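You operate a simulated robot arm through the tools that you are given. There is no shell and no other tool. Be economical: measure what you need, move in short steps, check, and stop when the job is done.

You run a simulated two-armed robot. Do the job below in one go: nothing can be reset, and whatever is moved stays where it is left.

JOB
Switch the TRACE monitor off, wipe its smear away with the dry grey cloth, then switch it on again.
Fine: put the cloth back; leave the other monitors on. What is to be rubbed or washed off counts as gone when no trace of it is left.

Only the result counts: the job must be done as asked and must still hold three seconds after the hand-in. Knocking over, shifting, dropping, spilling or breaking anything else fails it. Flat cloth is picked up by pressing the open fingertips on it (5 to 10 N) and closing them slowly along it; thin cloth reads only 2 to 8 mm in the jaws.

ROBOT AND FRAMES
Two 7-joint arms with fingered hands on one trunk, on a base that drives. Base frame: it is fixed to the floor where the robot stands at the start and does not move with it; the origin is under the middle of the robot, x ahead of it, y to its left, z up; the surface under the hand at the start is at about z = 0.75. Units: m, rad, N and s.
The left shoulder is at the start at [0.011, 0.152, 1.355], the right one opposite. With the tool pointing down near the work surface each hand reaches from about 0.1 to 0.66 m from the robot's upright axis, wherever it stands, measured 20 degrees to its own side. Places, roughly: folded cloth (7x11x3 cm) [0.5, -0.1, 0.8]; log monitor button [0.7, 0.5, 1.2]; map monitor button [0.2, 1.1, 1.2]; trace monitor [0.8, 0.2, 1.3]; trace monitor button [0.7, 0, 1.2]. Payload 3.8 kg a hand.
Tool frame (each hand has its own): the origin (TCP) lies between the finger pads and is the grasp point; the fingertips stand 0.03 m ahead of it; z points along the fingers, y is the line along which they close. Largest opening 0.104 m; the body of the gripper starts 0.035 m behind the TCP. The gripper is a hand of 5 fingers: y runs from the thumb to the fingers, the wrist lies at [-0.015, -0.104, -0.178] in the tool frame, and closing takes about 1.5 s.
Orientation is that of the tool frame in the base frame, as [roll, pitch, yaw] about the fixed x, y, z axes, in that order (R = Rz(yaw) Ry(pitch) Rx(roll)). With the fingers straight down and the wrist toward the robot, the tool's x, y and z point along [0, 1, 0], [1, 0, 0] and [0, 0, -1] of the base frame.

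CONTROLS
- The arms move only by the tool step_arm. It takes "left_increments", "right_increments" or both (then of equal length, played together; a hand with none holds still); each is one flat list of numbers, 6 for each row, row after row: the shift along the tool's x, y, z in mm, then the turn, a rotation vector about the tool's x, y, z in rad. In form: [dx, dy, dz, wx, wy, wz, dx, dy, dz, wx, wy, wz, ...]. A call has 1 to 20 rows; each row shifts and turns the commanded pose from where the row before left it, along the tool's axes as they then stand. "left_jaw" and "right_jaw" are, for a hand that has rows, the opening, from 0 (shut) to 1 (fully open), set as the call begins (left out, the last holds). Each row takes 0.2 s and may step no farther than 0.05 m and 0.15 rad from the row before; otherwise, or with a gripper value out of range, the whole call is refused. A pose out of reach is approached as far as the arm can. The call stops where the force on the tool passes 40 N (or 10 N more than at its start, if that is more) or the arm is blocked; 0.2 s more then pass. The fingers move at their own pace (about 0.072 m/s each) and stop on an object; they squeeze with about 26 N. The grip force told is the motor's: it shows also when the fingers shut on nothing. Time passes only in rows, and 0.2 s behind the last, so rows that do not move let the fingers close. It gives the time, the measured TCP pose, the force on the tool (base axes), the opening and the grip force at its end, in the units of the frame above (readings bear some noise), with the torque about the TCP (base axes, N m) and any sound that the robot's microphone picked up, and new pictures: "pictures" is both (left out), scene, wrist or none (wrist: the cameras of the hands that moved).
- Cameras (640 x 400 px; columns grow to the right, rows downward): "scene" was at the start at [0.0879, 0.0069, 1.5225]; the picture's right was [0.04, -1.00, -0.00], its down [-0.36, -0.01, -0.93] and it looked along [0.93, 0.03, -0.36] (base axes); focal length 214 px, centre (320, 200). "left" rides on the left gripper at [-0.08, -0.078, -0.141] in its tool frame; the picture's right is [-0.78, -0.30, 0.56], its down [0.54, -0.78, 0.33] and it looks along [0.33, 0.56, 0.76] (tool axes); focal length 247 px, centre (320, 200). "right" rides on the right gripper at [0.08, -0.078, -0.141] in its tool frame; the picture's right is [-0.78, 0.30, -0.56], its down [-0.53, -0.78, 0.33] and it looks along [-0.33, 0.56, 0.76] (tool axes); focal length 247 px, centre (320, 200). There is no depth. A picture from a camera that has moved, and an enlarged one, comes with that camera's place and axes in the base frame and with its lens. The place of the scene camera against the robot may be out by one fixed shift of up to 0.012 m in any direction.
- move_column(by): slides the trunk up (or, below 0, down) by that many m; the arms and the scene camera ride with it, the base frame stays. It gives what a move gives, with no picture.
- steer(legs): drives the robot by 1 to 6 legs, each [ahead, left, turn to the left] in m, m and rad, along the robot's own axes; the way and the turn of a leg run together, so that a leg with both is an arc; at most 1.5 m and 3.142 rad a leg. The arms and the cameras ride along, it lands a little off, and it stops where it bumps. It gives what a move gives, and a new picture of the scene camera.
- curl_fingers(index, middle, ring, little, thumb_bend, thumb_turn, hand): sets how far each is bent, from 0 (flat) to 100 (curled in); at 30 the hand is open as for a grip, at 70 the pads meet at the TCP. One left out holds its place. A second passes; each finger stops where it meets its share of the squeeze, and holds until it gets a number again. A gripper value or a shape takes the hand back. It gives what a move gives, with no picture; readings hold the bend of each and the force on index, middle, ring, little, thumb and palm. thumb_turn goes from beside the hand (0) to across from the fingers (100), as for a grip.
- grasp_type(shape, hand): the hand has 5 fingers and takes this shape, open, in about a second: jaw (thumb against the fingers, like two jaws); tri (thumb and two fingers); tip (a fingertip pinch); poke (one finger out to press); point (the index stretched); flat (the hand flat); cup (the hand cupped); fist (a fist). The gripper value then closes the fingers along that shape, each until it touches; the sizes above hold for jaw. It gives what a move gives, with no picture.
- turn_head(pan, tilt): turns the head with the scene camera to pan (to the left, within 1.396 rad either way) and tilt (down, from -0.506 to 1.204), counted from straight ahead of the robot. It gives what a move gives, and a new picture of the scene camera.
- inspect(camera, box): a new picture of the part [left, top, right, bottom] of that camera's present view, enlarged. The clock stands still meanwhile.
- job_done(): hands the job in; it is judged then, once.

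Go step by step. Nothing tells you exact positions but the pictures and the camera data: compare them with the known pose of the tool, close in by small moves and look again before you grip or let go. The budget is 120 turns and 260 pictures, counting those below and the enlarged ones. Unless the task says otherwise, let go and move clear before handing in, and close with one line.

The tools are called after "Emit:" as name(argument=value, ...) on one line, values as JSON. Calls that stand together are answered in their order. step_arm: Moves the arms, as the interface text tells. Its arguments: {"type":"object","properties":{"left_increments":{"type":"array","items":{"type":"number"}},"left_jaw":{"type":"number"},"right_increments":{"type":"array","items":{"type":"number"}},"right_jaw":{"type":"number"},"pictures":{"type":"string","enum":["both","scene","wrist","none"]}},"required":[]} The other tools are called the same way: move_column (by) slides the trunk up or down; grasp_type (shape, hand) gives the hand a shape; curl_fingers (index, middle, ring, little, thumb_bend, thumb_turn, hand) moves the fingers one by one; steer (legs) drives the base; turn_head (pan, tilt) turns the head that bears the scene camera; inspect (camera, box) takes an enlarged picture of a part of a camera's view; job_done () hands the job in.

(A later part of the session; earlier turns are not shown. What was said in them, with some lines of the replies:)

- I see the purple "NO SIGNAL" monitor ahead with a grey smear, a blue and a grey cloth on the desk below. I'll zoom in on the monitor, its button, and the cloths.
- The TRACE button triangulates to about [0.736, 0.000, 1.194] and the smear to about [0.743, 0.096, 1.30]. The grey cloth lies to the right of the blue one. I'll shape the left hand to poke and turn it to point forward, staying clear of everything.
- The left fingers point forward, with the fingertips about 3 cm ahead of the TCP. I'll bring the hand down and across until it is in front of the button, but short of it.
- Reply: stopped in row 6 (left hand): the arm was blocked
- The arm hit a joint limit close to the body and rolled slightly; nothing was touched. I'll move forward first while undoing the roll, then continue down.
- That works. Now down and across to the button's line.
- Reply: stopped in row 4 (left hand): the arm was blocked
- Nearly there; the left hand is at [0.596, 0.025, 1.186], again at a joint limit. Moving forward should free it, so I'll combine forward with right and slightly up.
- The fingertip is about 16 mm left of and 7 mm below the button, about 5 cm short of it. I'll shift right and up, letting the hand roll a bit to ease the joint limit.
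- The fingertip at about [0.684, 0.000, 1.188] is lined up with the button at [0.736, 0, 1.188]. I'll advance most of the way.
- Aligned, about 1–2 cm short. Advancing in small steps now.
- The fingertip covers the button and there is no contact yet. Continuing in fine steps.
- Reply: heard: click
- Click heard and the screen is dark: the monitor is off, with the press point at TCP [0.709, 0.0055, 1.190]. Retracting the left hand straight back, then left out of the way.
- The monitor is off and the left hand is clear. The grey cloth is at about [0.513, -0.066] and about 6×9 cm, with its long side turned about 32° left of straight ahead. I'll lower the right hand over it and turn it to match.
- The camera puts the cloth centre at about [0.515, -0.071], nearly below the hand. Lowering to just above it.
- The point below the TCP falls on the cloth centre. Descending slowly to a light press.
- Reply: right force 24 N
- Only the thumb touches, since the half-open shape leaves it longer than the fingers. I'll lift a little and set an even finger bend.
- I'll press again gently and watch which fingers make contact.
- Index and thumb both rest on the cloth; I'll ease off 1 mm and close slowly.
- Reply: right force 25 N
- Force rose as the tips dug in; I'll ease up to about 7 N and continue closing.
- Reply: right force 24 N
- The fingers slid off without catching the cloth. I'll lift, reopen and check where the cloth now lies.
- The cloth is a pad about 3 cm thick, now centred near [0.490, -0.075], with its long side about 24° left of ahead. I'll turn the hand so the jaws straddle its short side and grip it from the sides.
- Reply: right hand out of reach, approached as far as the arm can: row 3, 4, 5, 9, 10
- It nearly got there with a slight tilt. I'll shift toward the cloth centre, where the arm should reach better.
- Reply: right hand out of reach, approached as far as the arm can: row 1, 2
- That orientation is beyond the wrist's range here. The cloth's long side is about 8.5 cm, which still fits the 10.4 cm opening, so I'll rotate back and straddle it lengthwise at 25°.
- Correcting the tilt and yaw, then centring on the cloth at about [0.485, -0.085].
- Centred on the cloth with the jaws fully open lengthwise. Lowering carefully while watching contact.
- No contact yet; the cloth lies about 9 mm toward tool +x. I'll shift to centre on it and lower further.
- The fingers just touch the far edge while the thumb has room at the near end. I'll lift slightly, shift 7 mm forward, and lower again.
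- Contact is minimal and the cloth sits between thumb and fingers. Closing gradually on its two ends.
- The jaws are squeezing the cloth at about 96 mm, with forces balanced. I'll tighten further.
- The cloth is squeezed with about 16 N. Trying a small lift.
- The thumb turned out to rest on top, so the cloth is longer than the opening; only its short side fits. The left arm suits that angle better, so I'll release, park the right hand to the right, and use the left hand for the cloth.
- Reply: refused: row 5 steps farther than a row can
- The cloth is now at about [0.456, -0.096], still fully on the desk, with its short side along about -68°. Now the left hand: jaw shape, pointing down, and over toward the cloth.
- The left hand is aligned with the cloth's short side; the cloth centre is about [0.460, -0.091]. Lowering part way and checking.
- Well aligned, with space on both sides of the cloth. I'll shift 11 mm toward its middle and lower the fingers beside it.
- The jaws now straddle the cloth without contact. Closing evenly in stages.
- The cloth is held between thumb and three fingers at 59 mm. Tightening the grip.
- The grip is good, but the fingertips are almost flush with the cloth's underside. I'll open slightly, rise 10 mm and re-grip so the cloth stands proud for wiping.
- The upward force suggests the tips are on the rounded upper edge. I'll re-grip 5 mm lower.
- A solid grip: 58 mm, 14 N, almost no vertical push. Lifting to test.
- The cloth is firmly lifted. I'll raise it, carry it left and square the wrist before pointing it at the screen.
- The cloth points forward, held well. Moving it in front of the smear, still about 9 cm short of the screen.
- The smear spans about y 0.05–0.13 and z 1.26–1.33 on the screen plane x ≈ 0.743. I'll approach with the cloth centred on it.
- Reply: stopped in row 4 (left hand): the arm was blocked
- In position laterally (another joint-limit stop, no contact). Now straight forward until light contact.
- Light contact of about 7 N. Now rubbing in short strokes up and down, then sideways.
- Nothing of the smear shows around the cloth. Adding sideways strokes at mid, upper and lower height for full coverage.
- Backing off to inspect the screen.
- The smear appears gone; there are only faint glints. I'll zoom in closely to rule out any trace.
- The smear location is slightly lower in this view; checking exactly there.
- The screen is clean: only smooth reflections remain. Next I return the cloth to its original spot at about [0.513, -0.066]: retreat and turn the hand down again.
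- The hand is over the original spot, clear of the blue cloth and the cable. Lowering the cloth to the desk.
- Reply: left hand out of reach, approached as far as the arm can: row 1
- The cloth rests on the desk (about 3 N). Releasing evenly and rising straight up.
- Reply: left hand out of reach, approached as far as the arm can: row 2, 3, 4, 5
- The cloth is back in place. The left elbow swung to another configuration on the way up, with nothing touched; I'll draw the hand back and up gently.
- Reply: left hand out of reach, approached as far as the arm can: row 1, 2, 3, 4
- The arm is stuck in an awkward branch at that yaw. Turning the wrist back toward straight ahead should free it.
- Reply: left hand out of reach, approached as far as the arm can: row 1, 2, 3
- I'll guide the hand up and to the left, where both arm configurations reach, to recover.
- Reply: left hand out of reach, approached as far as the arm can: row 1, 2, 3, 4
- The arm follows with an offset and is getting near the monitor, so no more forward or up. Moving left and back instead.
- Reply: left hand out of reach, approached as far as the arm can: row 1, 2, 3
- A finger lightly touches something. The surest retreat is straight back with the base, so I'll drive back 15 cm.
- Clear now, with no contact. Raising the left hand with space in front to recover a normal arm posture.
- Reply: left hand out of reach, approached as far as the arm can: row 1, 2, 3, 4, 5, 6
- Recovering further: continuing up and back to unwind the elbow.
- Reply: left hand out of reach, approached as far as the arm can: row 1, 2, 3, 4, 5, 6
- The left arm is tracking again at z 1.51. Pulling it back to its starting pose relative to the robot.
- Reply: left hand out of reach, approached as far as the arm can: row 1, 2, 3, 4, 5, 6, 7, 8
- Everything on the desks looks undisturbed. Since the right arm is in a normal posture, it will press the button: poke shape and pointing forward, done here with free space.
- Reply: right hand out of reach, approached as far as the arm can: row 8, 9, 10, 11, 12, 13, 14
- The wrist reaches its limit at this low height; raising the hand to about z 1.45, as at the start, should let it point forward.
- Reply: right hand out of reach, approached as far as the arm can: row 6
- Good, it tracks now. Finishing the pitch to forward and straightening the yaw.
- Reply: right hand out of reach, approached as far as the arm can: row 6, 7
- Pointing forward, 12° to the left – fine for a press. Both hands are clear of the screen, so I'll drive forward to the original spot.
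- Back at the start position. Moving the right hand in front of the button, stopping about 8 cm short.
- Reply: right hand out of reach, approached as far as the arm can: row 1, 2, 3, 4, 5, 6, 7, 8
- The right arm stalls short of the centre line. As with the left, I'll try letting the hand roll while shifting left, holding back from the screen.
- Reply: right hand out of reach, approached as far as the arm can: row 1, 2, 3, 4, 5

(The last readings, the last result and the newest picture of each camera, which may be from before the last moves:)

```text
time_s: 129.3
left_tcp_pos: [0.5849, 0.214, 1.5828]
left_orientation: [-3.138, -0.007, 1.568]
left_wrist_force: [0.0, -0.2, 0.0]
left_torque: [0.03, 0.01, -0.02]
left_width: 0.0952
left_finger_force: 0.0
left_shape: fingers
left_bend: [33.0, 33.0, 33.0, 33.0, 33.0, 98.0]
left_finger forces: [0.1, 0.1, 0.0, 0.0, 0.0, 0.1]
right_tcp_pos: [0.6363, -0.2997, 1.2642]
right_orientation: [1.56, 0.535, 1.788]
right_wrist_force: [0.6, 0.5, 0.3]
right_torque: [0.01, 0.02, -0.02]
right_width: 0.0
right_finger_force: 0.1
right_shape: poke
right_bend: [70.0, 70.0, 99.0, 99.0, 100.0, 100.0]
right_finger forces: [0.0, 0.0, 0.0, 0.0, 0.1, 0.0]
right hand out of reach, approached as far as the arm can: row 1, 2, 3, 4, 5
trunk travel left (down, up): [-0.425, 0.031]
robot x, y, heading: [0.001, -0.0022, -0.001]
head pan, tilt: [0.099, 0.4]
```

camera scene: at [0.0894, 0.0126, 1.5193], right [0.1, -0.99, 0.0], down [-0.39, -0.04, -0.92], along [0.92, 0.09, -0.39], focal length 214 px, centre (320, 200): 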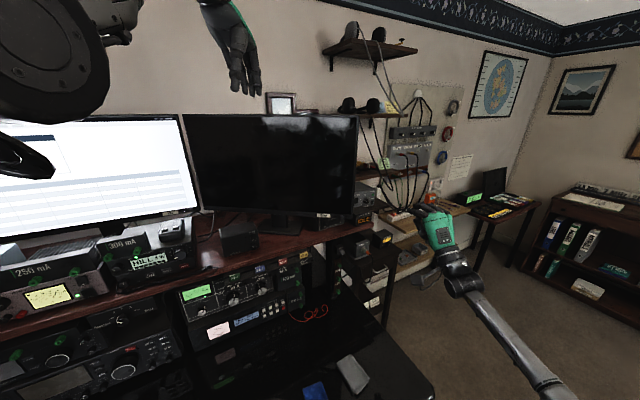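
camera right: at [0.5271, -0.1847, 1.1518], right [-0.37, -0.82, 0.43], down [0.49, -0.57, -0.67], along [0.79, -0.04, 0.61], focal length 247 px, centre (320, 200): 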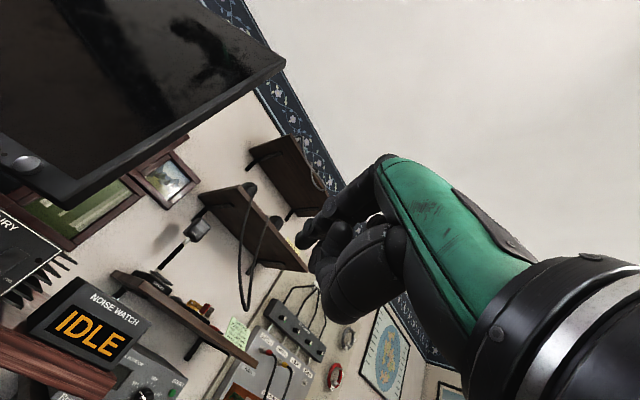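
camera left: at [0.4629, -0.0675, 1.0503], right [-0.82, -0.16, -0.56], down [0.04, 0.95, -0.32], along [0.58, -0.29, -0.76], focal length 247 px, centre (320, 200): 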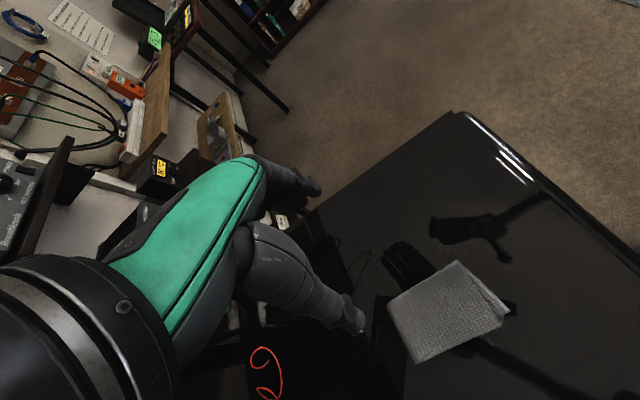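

That made it worse, so the opposite roll should help. Rolling the other way.

Emit:
step_arm(right_increments=[0, 0, 0, 0, 0, 0.14, 0, 0, 0, 0, 0, 0.14, 0, 0, 0, 0, 0, 0.14, 10, 0, 0, 0, 0, 0.14, 10, 0, 0, 0, 0, 0.14, 10, 0, 0, 0, 0, 0.1], pictures="scene")

```text
time_s: 130.7
left_tcp_pos: [0.5855, 0.2133, 1.583]
left_orientation: [-3.138, -0.008, 1.57]
left_wrist_force: [-1.2, -0.2, -0.1]
left_torque: [0.01, -0.03, 0.0]
left_width: 0.0955
left_finger_force: 0.1
left_shape: fingers
left_bend: [33.0, 33.0, 33.0, 33.0, 33.0, 98.0]
left_finger forces: [0.1, 0.0, 0.0, 0.0, 0.0, 0.0]
right_tcp_pos: [0.6303, -0.2697, 1.2627]
right_orientation: [1.558, -0.263, 1.793]
right_wrist_force: [0.2, -0.1, 0.3]
right_torque: [0.02, -0.02, -0.02]
right_width: 0.0002
right_finger_force: 0.1
right_shape: poke
right_bend: [70.0, 70.0, 99.0, 99.0, 100.0, 100.0]
right_finger forces: [0.0, 0.0, 0.1, 0.0, 0.0, 0.1]
trunk travel left (down, up): [-0.425, 0.031]
robot x, y, heading: [-0.0004, -0.0008, 0.001]
head pan, tilt: [0.099, 0.4]
camera scene: at [0.0886, 0.0134, 1.5194], right [0.1, -0.99, 0.0], down [-0.39, -0.04, -0.92], along [0.92, 0.09, -0.39], focal length 214 px, centre (320, 200)
```

scene: 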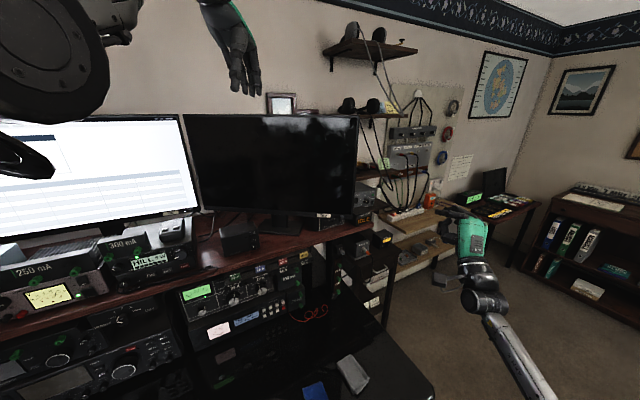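

No reach warning in this roll. Now moving left and down to the button's line.

Emit:
step_arm(right_increments=[34, -22, 8, 0, 0, 0, 34, -22, 8, 0, 0, 0, 34, -22, 8, 0, 0, 0, 34, -22, 8, 0, 0, 0, 34, -22, 8, 0, 0, 0, 34, -22, 8, 0, 0, 0], pictures="both")

```text
time_s: 132.1
left_tcp_pos: [0.5874, 0.2147, 1.5826]
left_orientation: [-3.138, -0.009, 1.57]
left_wrist_force: [0.0, 0.6, -0.4]
left_torque: [0.0, 0.03, 0.0]
left_width: 0.0955
left_finger_force: 0.0
left_shape: fingers
left_bend: [33.0, 33.0, 33.0, 33.0, 33.0, 98.0]
left_finger forces: [0.1, 0.1, 0.1, 0.0, 0.0, 0.0]
right_tcp_pos: [0.6713, -0.133, 1.161]
right_orientation: [1.55, -0.273, 1.818]
right_wrist_force: [-0.9, 0.3, -0.4]
right_torque: [0.01, -0.02, -0.02]
right_width: 0.0
right_finger_force: 0.0
right_shape: poke
right_bend: [70.0, 70.0, 99.0, 99.0, 100.0, 100.0]
right_finger forces: [0.0, 0.1, 0.0, 0.1, 0.0, 0.0]
right hand out of reach, approached as far as the arm can: row 3, 4, 5, 6
trunk travel left (down, up): [-0.425, 0.031]
robot x, y, heading: [0.0018, -0.0001, -0.006]
head pan, tilt: [0.099, 0.4]
camera scene: at [0.0896, 0.0135, 1.5193], right [0.1, -0.99, 0.0], down [-0.39, -0.04, -0.92], along [0.91, 0.09, -0.39], focal length 214 px, centre (320, 200)
camera right: at [0.5109, -0.0719, 1.1032], right [-0.34, -0.94, 0.07], down [0.41, -0.21, -0.88], along [0.84, -0.28, 0.46], focal length 247 px, centre (320, 200)
```

scene: 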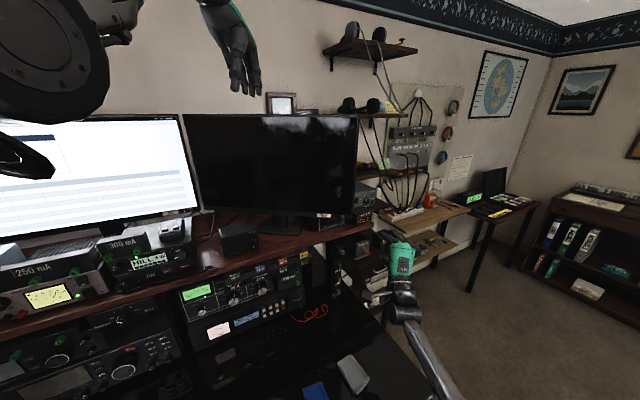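
right: 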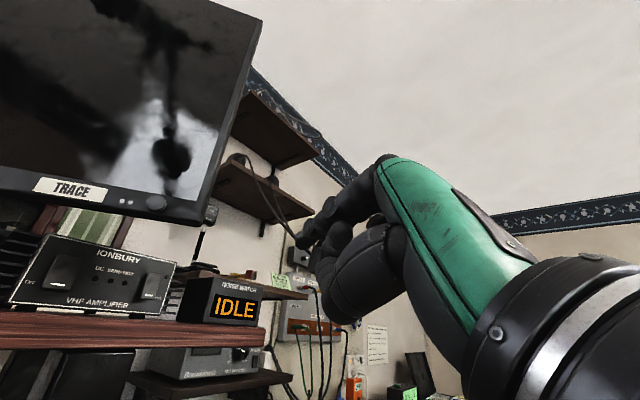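

Progress (y = -0.133). Rolling further the same way and continuing left, drawing back slightly.

Emit:
step_arm(right_increments=[0, 0, -10, 0, 0, 0.14, 0, 5, -10, 0, 0, 0.14, 0, 5, -5, 0, 0, 0.14, 15, 5, 0, 0, 0, 0, 20, 0, 0, 0, 0, 0], pictures="none")

```text
time_s: 133.3
left_tcp_pos: [0.5853, 0.2137, 1.5831]
left_orientation: [-3.138, -0.01, 1.571]
left_wrist_force: [0.1, 0.7, 0.2]
left_torque: [-0.03, 0.0, 0.02]
left_width: 0.0954
left_finger_force: 0.0
left_shape: fingers
left_bend: [33.0, 33.0, 33.0, 33.0, 33.0, 98.0]
left_finger forces: [0.0, 0.1, 0.1, 0.0, 0.0, 0.0]
right_tcp_pos: [0.6392, -0.1269, 1.1929]
right_orientation: [1.559, -0.669, 1.789]
right_wrist_force: [-0.2, -0.5, 0.5]
right_torque: [0.0, -0.03, 0.0]
right_width: 0.0
right_finger_force: 0.0
right_shape: poke
right_bend: [70.0, 70.0, 99.0, 99.0, 100.0, 100.0]
right_finger forces: [0.1, 0.0, 0.0, 0.0, 0.1, 0.0]
trunk travel left (down, up): [-0.425, 0.031]
robot x, y, heading: [0.0039, -0.0054, -0.001]
head pan, tilt: [0.099, 0.4]
```

No reach warning. Continuing to the pre-press point at about [0.63, -0.028, 1.183].

Emit:
step_arm(right_increments=[18, -17, 3, 0, 0, 0.03, 18, -17, 3, 0, 0, 0.03, 18, -17, 3, 0, 0, 0.03, 17, -18, 3, 0, 0, 0.03], pictures="wrist")

```text
time_s: 134.4
left_tcp_pos: [0.5854, 0.2123, 1.5826]
left_orientation: [-3.137, -0.009, 1.572]
left_wrist_force: [-0.5, -1.1, -0.8]
left_torque: [0.0, -0.01, 0.0]
left_width: 0.0951
left_finger_force: 0.1
left_shape: fingers
left_bend: [33.0, 33.0, 33.0, 33.0, 33.0, 98.0]
left_finger forces: [0.1, 0.1, 0.1, 0.0, 0.0, 0.1]
right_tcp_pos: [0.6432, -0.1117, 1.124]
right_orientation: [1.607, -0.682, 1.728]
right_wrist_force: [-0.3, -0.5, -0.4]
right_torque: [0.02, 0.02, -0.02]
right_width: 0.0
right_finger_force: 0.0
right_shape: poke
right_bend: [70.0, 70.0, 99.0, 99.0, 100.0, 100.0]
right_finger forces: [0.1, 0.1, 0.0, 0.1, 0.0, 0.1]
right hand out of reach, approached as far as the arm can: row 1, 2, 3, 4
trunk travel left (down, up): [-0.425, 0.031]
robot x, y, heading: [-0.0002, 0.004, 0.003]
head pan, tilt: [0.099, 0.4]
stopped in row 4 (right hand): the arm was blocked; the commanded pose is now the measured one
camera right: at [0.4834, -0.0275, 1.1174], right [-0.41, -0.88, -0.25], down [0.29, 0.13, -0.95], along [0.86, -0.46, 0.2], focal length 247 px, centre (320, 200)
```

right: 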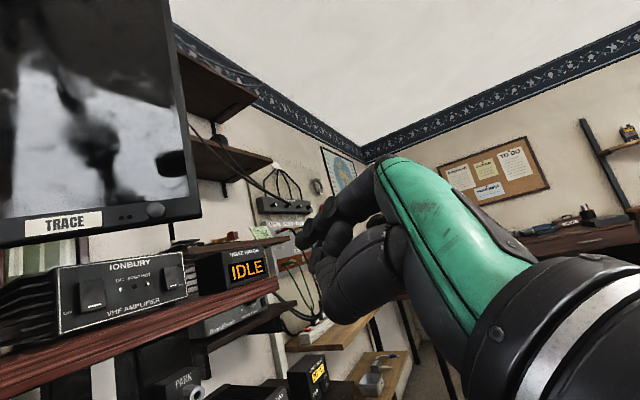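

The arm stalls at y = -0.11. I'll raise the hand to button height, then turn the base slightly left to carry it across.

Emit:
step_arm(right_increments=[10, 15, -5, 0, 0, 0, 10, 15, -5, 0, 0, 0, 10, 15, 0, 0, 0, 0], pictures="none")

Emit:
steer(legs=[[0, 0, 0.14]])

```text
time_s: 135.2
left_tcp_pos: [0.5868, 0.2133, 1.584]
left_orientation: [-3.138, -0.01, 1.57]
left_wrist_force: [-0.7, 0.0, 0.5]
left_torque: [0.06, 0.02, 0.01]
left_width: 0.0955
left_finger_force: 0.0
left_shape: fingers
left_bend: [33.0, 33.0, 33.0, 33.0, 33.0, 98.0]
left_finger forces: [0.1, 0.0, 0.0, 0.0, 0.0, 0.0]
right_tcp_pos: [0.6388, -0.1349, 1.1673]
right_orientation: [1.603, -0.675, 1.733]
right_wrist_force: [0.7, -0.1, 1.0]
right_torque: [0.01, 0.02, -0.01]
right_width: 0.0001
right_finger_force: 0.1
right_shape: poke
right_bend: [70.0, 70.0, 99.0, 99.0, 100.0, 100.0]
right_finger forces: [0.1, 0.0, 0.1, 0.1, 0.0, 0.1]
right hand out of reach, approached as far as the arm can: row 2, 3
trunk travel left (down, up): [-0.425, 0.031]
robot x, y, heading: [0.0021, 0.0012, -0.001]
head pan, tilt: [0.099, 0.4]
```

```text
time_s: 136.2
left_tcp_pos: [0.5516, 0.2898, 1.5837]
left_orientation: [-3.14, -0.012, 1.711]
left_wrist_force: [0.6, 0.4, -1.0]
left_torque: [0.02, -0.03, 0.02]
left_width: 0.0958
left_finger_force: 0.1
left_shape: fingers
left_bend: [33.0, 33.0, 33.0, 33.0, 33.0, 98.0]
left_finger forces: [0.0, 0.1, 0.0, 0.1, 0.0, 0.0]
right_tcp_pos: [0.6507, -0.0444, 1.1664]
right_orientation: [1.604, -0.675, 1.873]
right_wrist_force: [-0.2, -0.2, -0.1]
right_torque: [-0.02, 0.01, 0.0]
right_width: 0.0001
right_finger_force: 0.0
right_shape: poke
right_bend: [70.0, 70.0, 99.0, 99.0, 100.0, 100.0]
right_finger forces: [0.0, 0.0, 0.1, 0.0, 0.0, 0.1]
trunk travel left (down, up): [-0.425, 0.031]
robot x, y, heading: [0.0019, 0.0007, 0.142]
head pan, tilt: [0.099, 0.4]
camera scene: at [0.0871, 0.024, 1.5194], right [0.24, -0.97, 0.0], down [-0.38, -0.09, -0.92], along [0.89, 0.22, -0.39], focal length 214 px, centre (320, 200)
```

scene: 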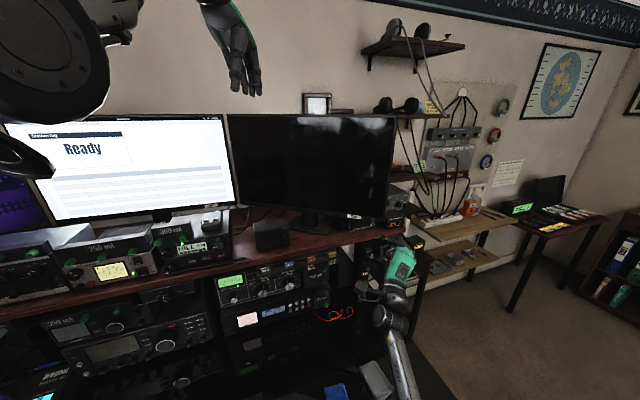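

The fingertip is now at about [0.678, -0.030, 1.169]. Adjusting a centimetre left and 2 cm up, then checking by camera.

Emit:
step_arm(right_increments=[10, 5, 0, 0, 0, 0, 11, 5, 0, 0, 0, 0], pictures="wrist")

Emit:
inspect(camera="scene", box=[330, 190, 430, 290])

```text
time_s: 136.8
left_tcp_pos: [0.5508, 0.2926, 1.5824]
left_orientation: [-3.139, -0.008, 1.711]
left_wrist_force: [0.0, 0.1, 0.1]
left_torque: [0.01, 0.03, 0.0]
left_width: 0.0954
left_finger_force: 0.2
left_shape: fingers
left_bend: [33.0, 33.0, 33.0, 33.0, 33.0, 98.0]
left_finger forces: [0.1, 0.1, 0.1, 0.0, 0.0, 0.0]
right_tcp_pos: [0.6521, -0.0465, 1.1747]
right_orientation: [1.603, -0.673, 1.881]
right_wrist_force: [0.3, 0.1, 0.6]
right_torque: [0.01, -0.01, 0.02]
right_width: 0.0
right_finger_force: 0.1
right_shape: poke
right_bend: [70.0, 70.0, 99.0, 99.0, 100.0, 100.0]
right_finger forces: [0.0, 0.0, 0.1, 0.1, 0.0, 0.1]
right hand out of reach, approached as far as the arm can: row 1, 2
trunk travel left (down, up): [-0.425, 0.031]
robot x, y, heading: [0.0049, 0.0022, 0.142]
head pan, tilt: [0.099, 0.4]
camera right: at [0.4821, 0.0126, 1.1665], right [-0.28, -0.93, -0.24], down [0.27, 0.16, -0.95], along [0.92, -0.33, 0.21], focal length 247 px, centre (320, 200)
```

right: 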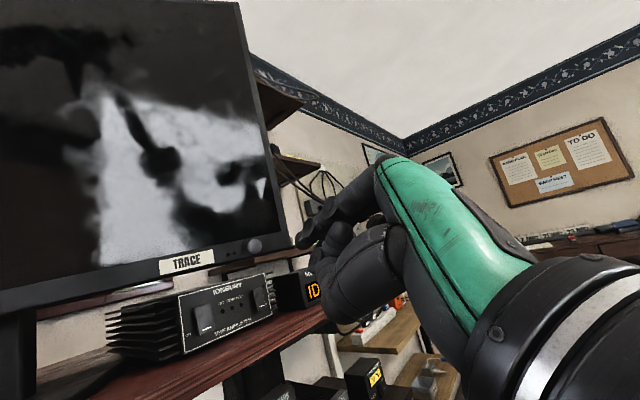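

```text
4.00 times, centred on (380, 240) of scene
camera zoom: at [0.0867, 0.0248, 1.5194], right [0.24, -0.97, 0.0], down [-0.38, -0.09, -0.92], along [0.89, 0.22, -0.39], focal length 858 px, centre (80, 40)
```

zoom: 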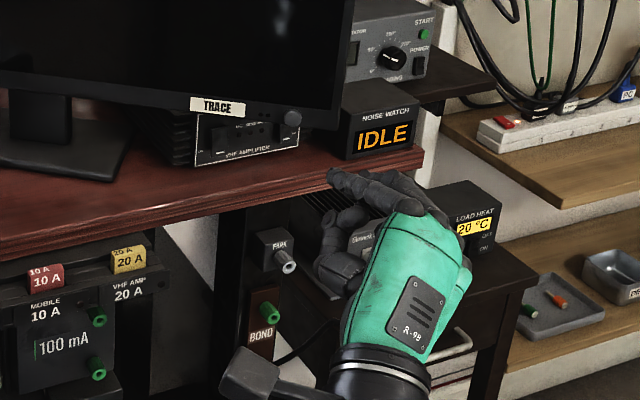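

The button is confirmed at [0.736, -0.001, 1.190]; the fingertip is at about [0.679, -0.033, 1.178]. I'll fine-tune with a small base turn and trunk lift.

Emit:
steer(legs=[[0, 0, 0.025]])

Emit:
move_column(by=0.012)

Emit:
step_arm(right_increments=[0, 0, 10, 0, 0, 0, 0, 0, 10, 0, 0, 0], pictures="wrist")

```text
time_s: 137.6
left_tcp_pos: [0.5424, 0.3056, 1.5833]
left_orientation: [-3.138, -0.01, 1.734]
left_wrist_force: [-0.2, -0.7, 0.1]
left_torque: [-0.02, -0.02, 0.01]
left_width: 0.0954
left_finger_force: 0.0
left_shape: fingers
left_bend: [33.0, 33.0, 33.0, 33.0, 33.0, 98.0]
left_finger forces: [0.0, 0.0, 0.0, 0.0, 0.0, 0.1]
right_tcp_pos: [0.6546, -0.0309, 1.1763]
right_orientation: [1.601, -0.67, 1.904]
right_wrist_force: [-0.2, -0.4, -0.3]
right_torque: [-0.02, -0.01, 0.03]
right_width: 0.0
right_finger_force: 0.0
right_shape: poke
right_bend: [70.0, 70.0, 99.0, 99.0, 100.0, 100.0]
right_finger forces: [0.0, 0.0, 0.1, 0.0, 0.1, 0.0]
trunk travel left (down, up): [-0.425, 0.031]
robot x, y, heading: [-0.0007, 0.0024, 0.17]
head pan, tilt: [0.099, 0.4]
camera scene: at [0.0862, 0.0271, 1.5194], right [0.26, -0.96, 0.0], down [-0.38, -0.1, -0.92], along [0.89, 0.24, -0.39], focal length 214 px, centre (320, 200)
```

scene: 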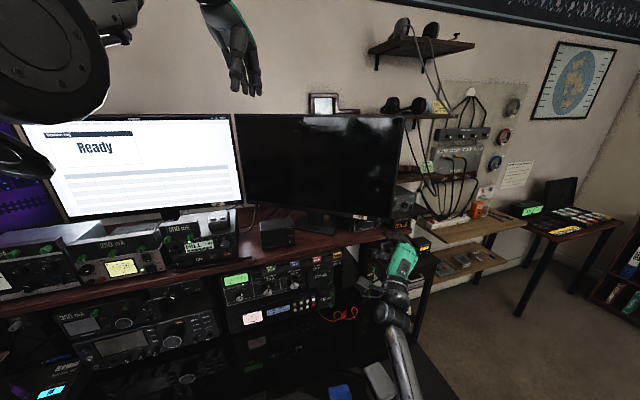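

```text
time_s: 138.2
left_tcp_pos: [0.5429, 0.3057, 1.5956]
left_orientation: [-3.139, -0.009, 1.736]
left_wrist_force: [-0.2, -0.1, -0.2]
left_torque: [0.02, 0.0, -0.04]
left_width: 0.0954
left_finger_force: 0.0
left_shape: fingers
left_bend: [33.0, 33.0, 33.0, 33.0, 33.0, 98.0]
left_finger forces: [0.0, 0.0, 0.1, 0.1, 0.1, 0.1]
right_tcp_pos: [0.6542, -0.0315, 1.1885]
right_orientation: [1.599, -0.671, 1.908]
right_wrist_force: [-0.4, -0.2, -0.6]
right_torque: [0.0, 0.02, -0.01]
right_width: 0.0
right_finger_force: 0.1
right_shape: poke
right_bend: [70.0, 70.0, 99.0, 99.0, 100.0, 100.0]
right_finger forces: [0.1, 0.0, 0.0, 0.0, 0.0, 0.0]
trunk travel left (down, up): [-0.437, 0.019]
robot x, y, heading: [0.0015, 0.0011, 0.165]
head pan, tilt: [0.099, 0.4]
```

```text
time_s: 138.8
left_tcp_pos: [0.543, 0.3068, 1.5954]
left_orientation: [-3.136, -0.008, 1.735]
left_wrist_force: [0.1, 0.4, -0.4]
left_torque: [0.02, 0.0, -0.02]
left_width: 0.0954
left_finger_force: 0.1
left_shape: fingers
left_bend: [33.0, 33.0, 33.0, 33.0, 33.0, 98.0]
left_finger forces: [0.0, 0.1, 0.1, 0.1, 0.1, 0.0]
right_tcp_pos: [0.6737, -0.0228, 1.1893]
right_orientation: [1.598, -0.671, 1.909]
right_wrist_force: [0.4, -0.7, 0.8]
right_torque: [0.03, 0.01, -0.01]
right_width: 0.0001
right_finger_force: 0.0
right_shape: poke
right_bend: [70.0, 70.0, 99.0, 99.0, 100.0, 100.0]
right_finger forces: [0.0, 0.0, 0.0, 0.1, 0.0, 0.0]
trunk travel left (down, up): [-0.437, 0.019]
robot x, y, heading: [0.0014, -0.0006, 0.168]
head pan, tilt: [0.099, 0.4]
camera right: at [0.5014, 0.0319, 1.1792], right [-0.25, -0.94, -0.24], down [0.27, 0.17, -0.95], along [0.93, -0.3, 0.21], focal length 247 px, centre (320, 200)
```

right: 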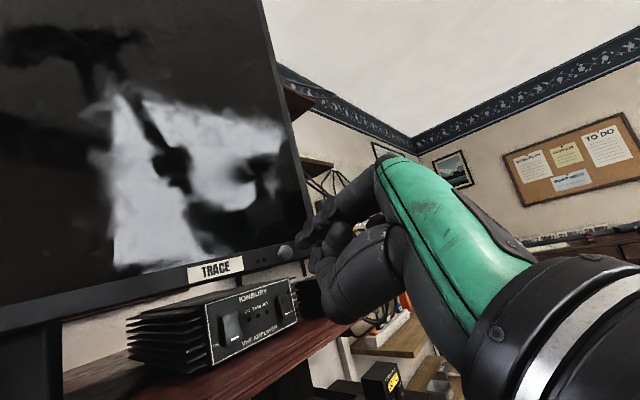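

Aligned: fingertip at about [0.700, -0.008, 1.192], heading to the button. Advancing to just short of contact.

Emit:
step_arm(right_increments=[-2, 0, 10, 0, 0, 0, -2, 0, 10, 0, 0, 0], pictures="none")

Emit:
inspect(camera="right", box=[240, 200, 360, 290])

Emit:
inspect(camera="scene", box=[350, 190, 430, 260])

```text
time_s: 139.4
left_tcp_pos: [0.5434, 0.306, 1.5943]
left_orientation: [-3.136, -0.007, 1.735]
left_wrist_force: [1.0, -0.5, 0.2]
left_torque: [0.01, -0.04, -0.02]
left_width: 0.0953
left_finger_force: 0.1
left_shape: fingers
left_bend: [33.0, 33.0, 33.0, 33.0, 33.0, 98.0]
left_finger forces: [0.1, 0.1, 0.0, 0.0, 0.1, 0.0]
right_tcp_pos: [0.6928, -0.0186, 1.1865]
right_orientation: [1.597, -0.673, 1.909]
right_wrist_force: [-0.7, -0.3, 0.8]
right_torque: [-0.03, -0.04, 0.0]
right_width: 0.0001
right_finger_force: 0.0
right_shape: poke
right_bend: [70.0, 70.0, 99.0, 99.0, 100.0, 100.0]
right_finger forces: [0.0, 0.1, 0.0, 0.0, 0.0, 0.0]
trunk travel left (down, up): [-0.437, 0.019]
robot x, y, heading: [0.0012, 0.0018, 0.165]
head pan, tilt: [0.099, 0.4]
```

```text
4.44 times, centred on (300, 245) of right
camera zoom: at [0.5214, 0.0364, 1.1776], right [-0.25, -0.94, -0.24], down [0.27, 0.17, -0.95], along [0.93, -0.3, 0.21], focal length 1098 px, centre (409, 0)
```

zoom: 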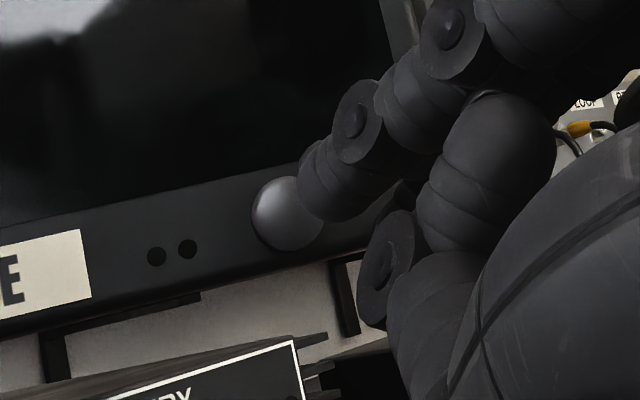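

```text
5.71 times, centred on (390, 225) of scene
camera zoom: at [0.086, 0.0275, 1.5314], right [0.26, -0.96, 0.0], down [-0.38, -0.1, -0.92], along [0.89, 0.24, -0.39], focal length 1226 px, centre (-80, 57)
```

zoom: 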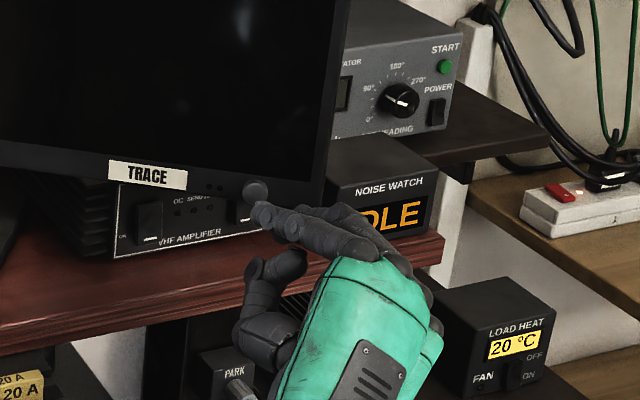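

The fingertip is lined up with the button. Fine steps to press.

Emit:
step_arm(right_increments=[0, 0, 8, 0, 0, 0, 0, 0, 6, 0, 0, 0], pictures="none")

Emit:
step_arm(right_increments=[0, 0, 2, 0, 0, 0], pictures="none")

Emit:
step_arm(right_increments=[0, 0, 2, 0, 0, 0], pictures="none")

Emit:
inspect(camera="right", box=[240, 200, 360, 290])

```text
time_s: 140.0
left_tcp_pos: [0.5439, 0.3057, 1.5949]
left_orientation: [-3.136, -0.009, 1.734]
left_wrist_force: [-0.4, -0.7, 0.6]
left_torque: [0.01, 0.0, -0.01]
left_width: 0.0955
left_finger_force: 0.1
left_shape: fingers
left_bend: [33.0, 33.0, 33.0, 33.0, 33.0, 98.0]
left_finger forces: [0.0, 0.0, 0.0, 0.1, 0.0, 0.0]
right_tcp_pos: [0.7058, -0.0135, 1.186]
right_orientation: [1.598, -0.671, 1.909]
right_wrist_force: [0.0, -0.5, -0.7]
right_torque: [0.01, 0.01, 0.01]
right_width: 0.0
right_finger_force: 0.1
right_shape: poke
right_bend: [70.0, 70.0, 99.0, 99.0, 100.0, 100.0]
right_finger forces: [0.1, 0.0, 0.0, 0.1, 0.0, 0.0]
trunk travel left (down, up): [-0.437, 0.019]
robot x, y, heading: [0.0025, -0.0002, 0.168]
head pan, tilt: [0.099, 0.4]
```

```text
time_s: 140.4
left_tcp_pos: [0.542, 0.3066, 1.5957]
left_orientation: [-3.14, -0.01, 1.735]
left_wrist_force: [0.4, 0.2, -0.3]
left_torque: [-0.01, -0.03, -0.01]
left_width: 0.0956
left_finger_force: 0.0
left_shape: fingers
left_bend: [33.0, 33.0, 33.0, 33.0, 33.0, 98.0]
left_finger forces: [0.0, 0.0, 0.0, 0.1, 0.0, 0.0]
right_tcp_pos: [0.7079, -0.0138, 1.1853]
right_orientation: [1.6, -0.673, 1.905]
right_wrist_force: [-1.1, 0.7, 0.7]
right_torque: [-0.02, 0.0, -0.02]
right_width: 0.0
right_finger_force: 0.0
right_shape: poke
right_bend: [70.0, 70.0, 99.0, 99.0, 100.0, 100.0]
right_finger forces: [0.1, 0.0, 0.0, 0.0, 0.0, 0.1]
trunk travel left (down, up): [-0.437, 0.019]
robot x, y, heading: [0.0042, -0.0006, 0.163]
head pan, tilt: [0.099, 0.4]
```

```text
time_s: 140.8
left_tcp_pos: [0.5436, 0.3066, 1.5961]
left_orientation: [-3.139, -0.009, 1.734]
left_wrist_force: [0.0, 0.1, 0.1]
left_torque: [0.04, 0.01, 0.03]
left_width: 0.0953
left_finger_force: 0.1
left_shape: fingers
left_bend: [33.0, 33.0, 33.0, 33.0, 33.0, 98.0]
left_finger forces: [0.1, 0.0, 0.0, 0.1, 0.1, 0.1]
right_tcp_pos: [0.7089, -0.0128, 1.1841]
right_orientation: [1.599, -0.67, 1.909]
right_wrist_force: [-0.4, -0.1, -0.7]
right_torque: [0.0, -0.01, -0.02]
right_width: 0.0
right_finger_force: 0.1
right_shape: poke
right_bend: [70.0, 70.0, 99.0, 99.0, 100.0, 100.0]
right_finger forces: [0.1, 0.0, 0.1, 0.0, 0.0, 0.1]
trunk travel left (down, up): [-0.437, 0.019]
robot x, y, heading: [0.002, -0.0026, 0.16]
head pan, tilt: [0.099, 0.4]
```

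```text
4.44 times, centred on (300, 245) of right
camera zoom: at [0.5377, 0.0423, 1.1759], right [-0.25, -0.94, -0.24], down [0.27, 0.17, -0.95], along [0.93, -0.3, 0.21], focal length 1098 px, centre (409, 0)
```

zoom: 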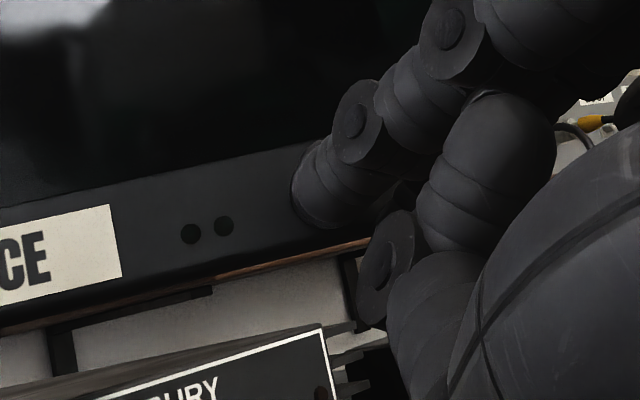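

Emit:
step_arm(right_increments=[0, 0, 2, 0, 0, 0], pictures="none")

Emit:
step_arm(right_increments=[0, 0, 2, 0, 0, 0], pictures="none")

```text
time_s: 141.2
left_tcp_pos: [0.5433, 0.3063, 1.5952]
left_orientation: [-3.138, -0.009, 1.735]
left_wrist_force: [-0.4, -0.8, -0.8]
left_torque: [-0.01, 0.0, -0.01]
left_width: 0.0955
left_finger_force: 0.0
left_shape: fingers
left_bend: [33.0, 33.0, 33.0, 33.0, 33.0, 98.0]
left_finger forces: [0.1, 0.1, 0.1, 0.0, 0.0, 0.0]
right_tcp_pos: [0.7107, -0.0126, 1.1854]
right_orientation: [1.599, -0.671, 1.905]
right_wrist_force: [-0.3, 0.3, -0.2]
right_torque: [-0.01, 0.01, -0.02]
right_width: 0.0002
right_finger_force: 0.0
right_shape: poke
right_bend: [70.0, 70.0, 99.0, 99.0, 100.0, 100.0]
right_finger forces: [0.6, 0.0, 0.1, 0.0, 0.1, 0.0]
trunk travel left (down, up): [-0.437, 0.019]
robot x, y, heading: [-0.0018, 0.0008, 0.166]
head pan, tilt: [0.099, 0.4]
heard: click
```

```text
time_s: 141.6
left_tcp_pos: [0.5421, 0.3063, 1.5954]
left_orientation: [-3.138, -0.01, 1.736]
left_wrist_force: [0.8, -0.4, 0.0]
left_torque: [-0.03, 0.0, 0.02]
left_width: 0.0953
left_finger_force: 0.1
left_shape: fingers
left_bend: [33.0, 33.0, 33.0, 33.0, 33.0, 98.0]
left_finger forces: [0.0, 0.1, 0.0, 0.0, 0.0, 0.0]
right_tcp_pos: [0.7132, -0.0104, 1.1872]
right_orientation: [1.6, -0.671, 1.906]
right_wrist_force: [-1.5, -0.8, 0.0]
right_torque: [0.0, 0.05, 0.0]
right_width: 0.0001
right_finger_force: 0.0
right_shape: poke
right_bend: [70.0, 70.0, 99.0, 99.0, 100.0, 100.0]
right_finger forces: [0.9, 0.7, 0.0, 0.1, 0.0, 0.0]
trunk travel left (down, up): [-0.437, 0.019]
robot x, y, heading: [0.001, 0.0004, 0.167]
head pan, tilt: [0.099, 0.4]
```

Click heard once. Retracting straight back and looking at the monitor.

Emit:
step_arm(right_increments=[0, 0, -10, 0, 0, 0, 0, 0, -20, 0, 0, 0, 0, 0, -25, 0, 0, 0, 0, 0, -25, 0, 0, 0], pictures="scene")

Emit:
inspect(camera="scene", box=[230, 100, 420, 250])

Emit:
inspect(camera="scene", box=[320, 150, 410, 220])

```text
time_s: 142.6
left_tcp_pos: [0.5407, 0.3062, 1.5959]
left_orientation: [-3.138, -0.008, 1.734]
left_wrist_force: [-0.3, 0.8, 0.8]
left_torque: [0.01, -0.03, 0.0]
left_width: 0.0955
left_finger_force: 0.1
left_shape: fingers
left_bend: [33.0, 33.0, 33.0, 33.0, 33.0, 98.0]
left_finger forces: [0.0, 0.1, 0.0, 0.0, 0.0, 0.0]
right_tcp_pos: [0.6372, -0.0397, 1.1878]
right_orientation: [1.599, -0.671, 1.907]
right_wrist_force: [-0.5, 0.0, -1.1]
right_torque: [0.0, -0.01, -0.01]
right_width: 0.0001
right_finger_force: 0.0
right_shape: poke
right_bend: [70.0, 70.0, 99.0, 99.0, 100.0, 100.0]
right_finger forces: [0.1, 0.0, 0.1, 0.1, 0.0, 0.0]
trunk travel left (down, up): [-0.437, 0.019]
robot x, y, heading: [0.0021, -0.0009, 0.162]
head pan, tilt: [0.099, 0.4]
camera scene: at [0.0841, 0.0273, 1.5315], right [0.26, -0.96, 0.0], down [-0.38, -0.1, -0.92], along [0.89, 0.24, -0.39], focal length 214 px, centre (320, 200)
```

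scene: 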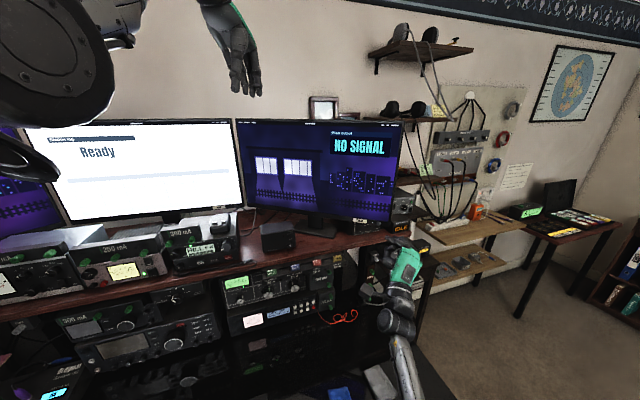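

```text
2.67 times, centred on (325, 175) of scene
camera zoom: at [0.0841, 0.0273, 1.5315], right [0.26, -0.96, 0.0], down [-0.38, -0.1, -0.92], along [0.89, 0.24, -0.39], focal length 572 px, centre (307, 267)
```

zoom: 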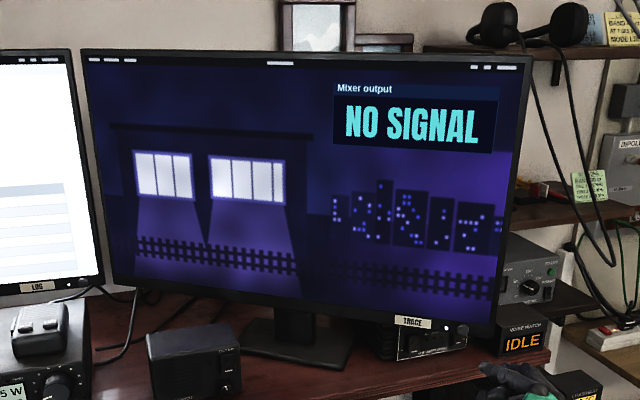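

```text
5.71 times, centred on (365, 185) of scene
camera zoom: at [0.0841, 0.0273, 1.5315], right [0.26, -0.96, 0.0], down [-0.38, -0.1, -0.92], along [0.89, 0.24, -0.39], focal length 1226 px, centre (63, 286)
```

zoom: 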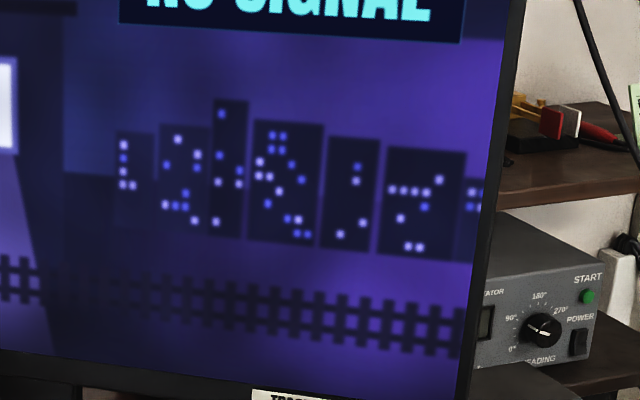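

The TRACE monitor is on again showing a clean picture with no trace of the smear. The LOG and MAP monitors are still on, the cloth is back in its place and both hands are clear.

Emit:
job_done()

```text
The job is handed in.
```

The TRACE monitor was switched off, wiped clean with the dry grey cloth and switched on again. The cloth is back where it was, within about a centimetre, and the other monitors stayed on. On the way back from putting the cloth down, the left hand's little finger lightly touched something near the shelf (about 2 N). I backed off and saw nothing moved.
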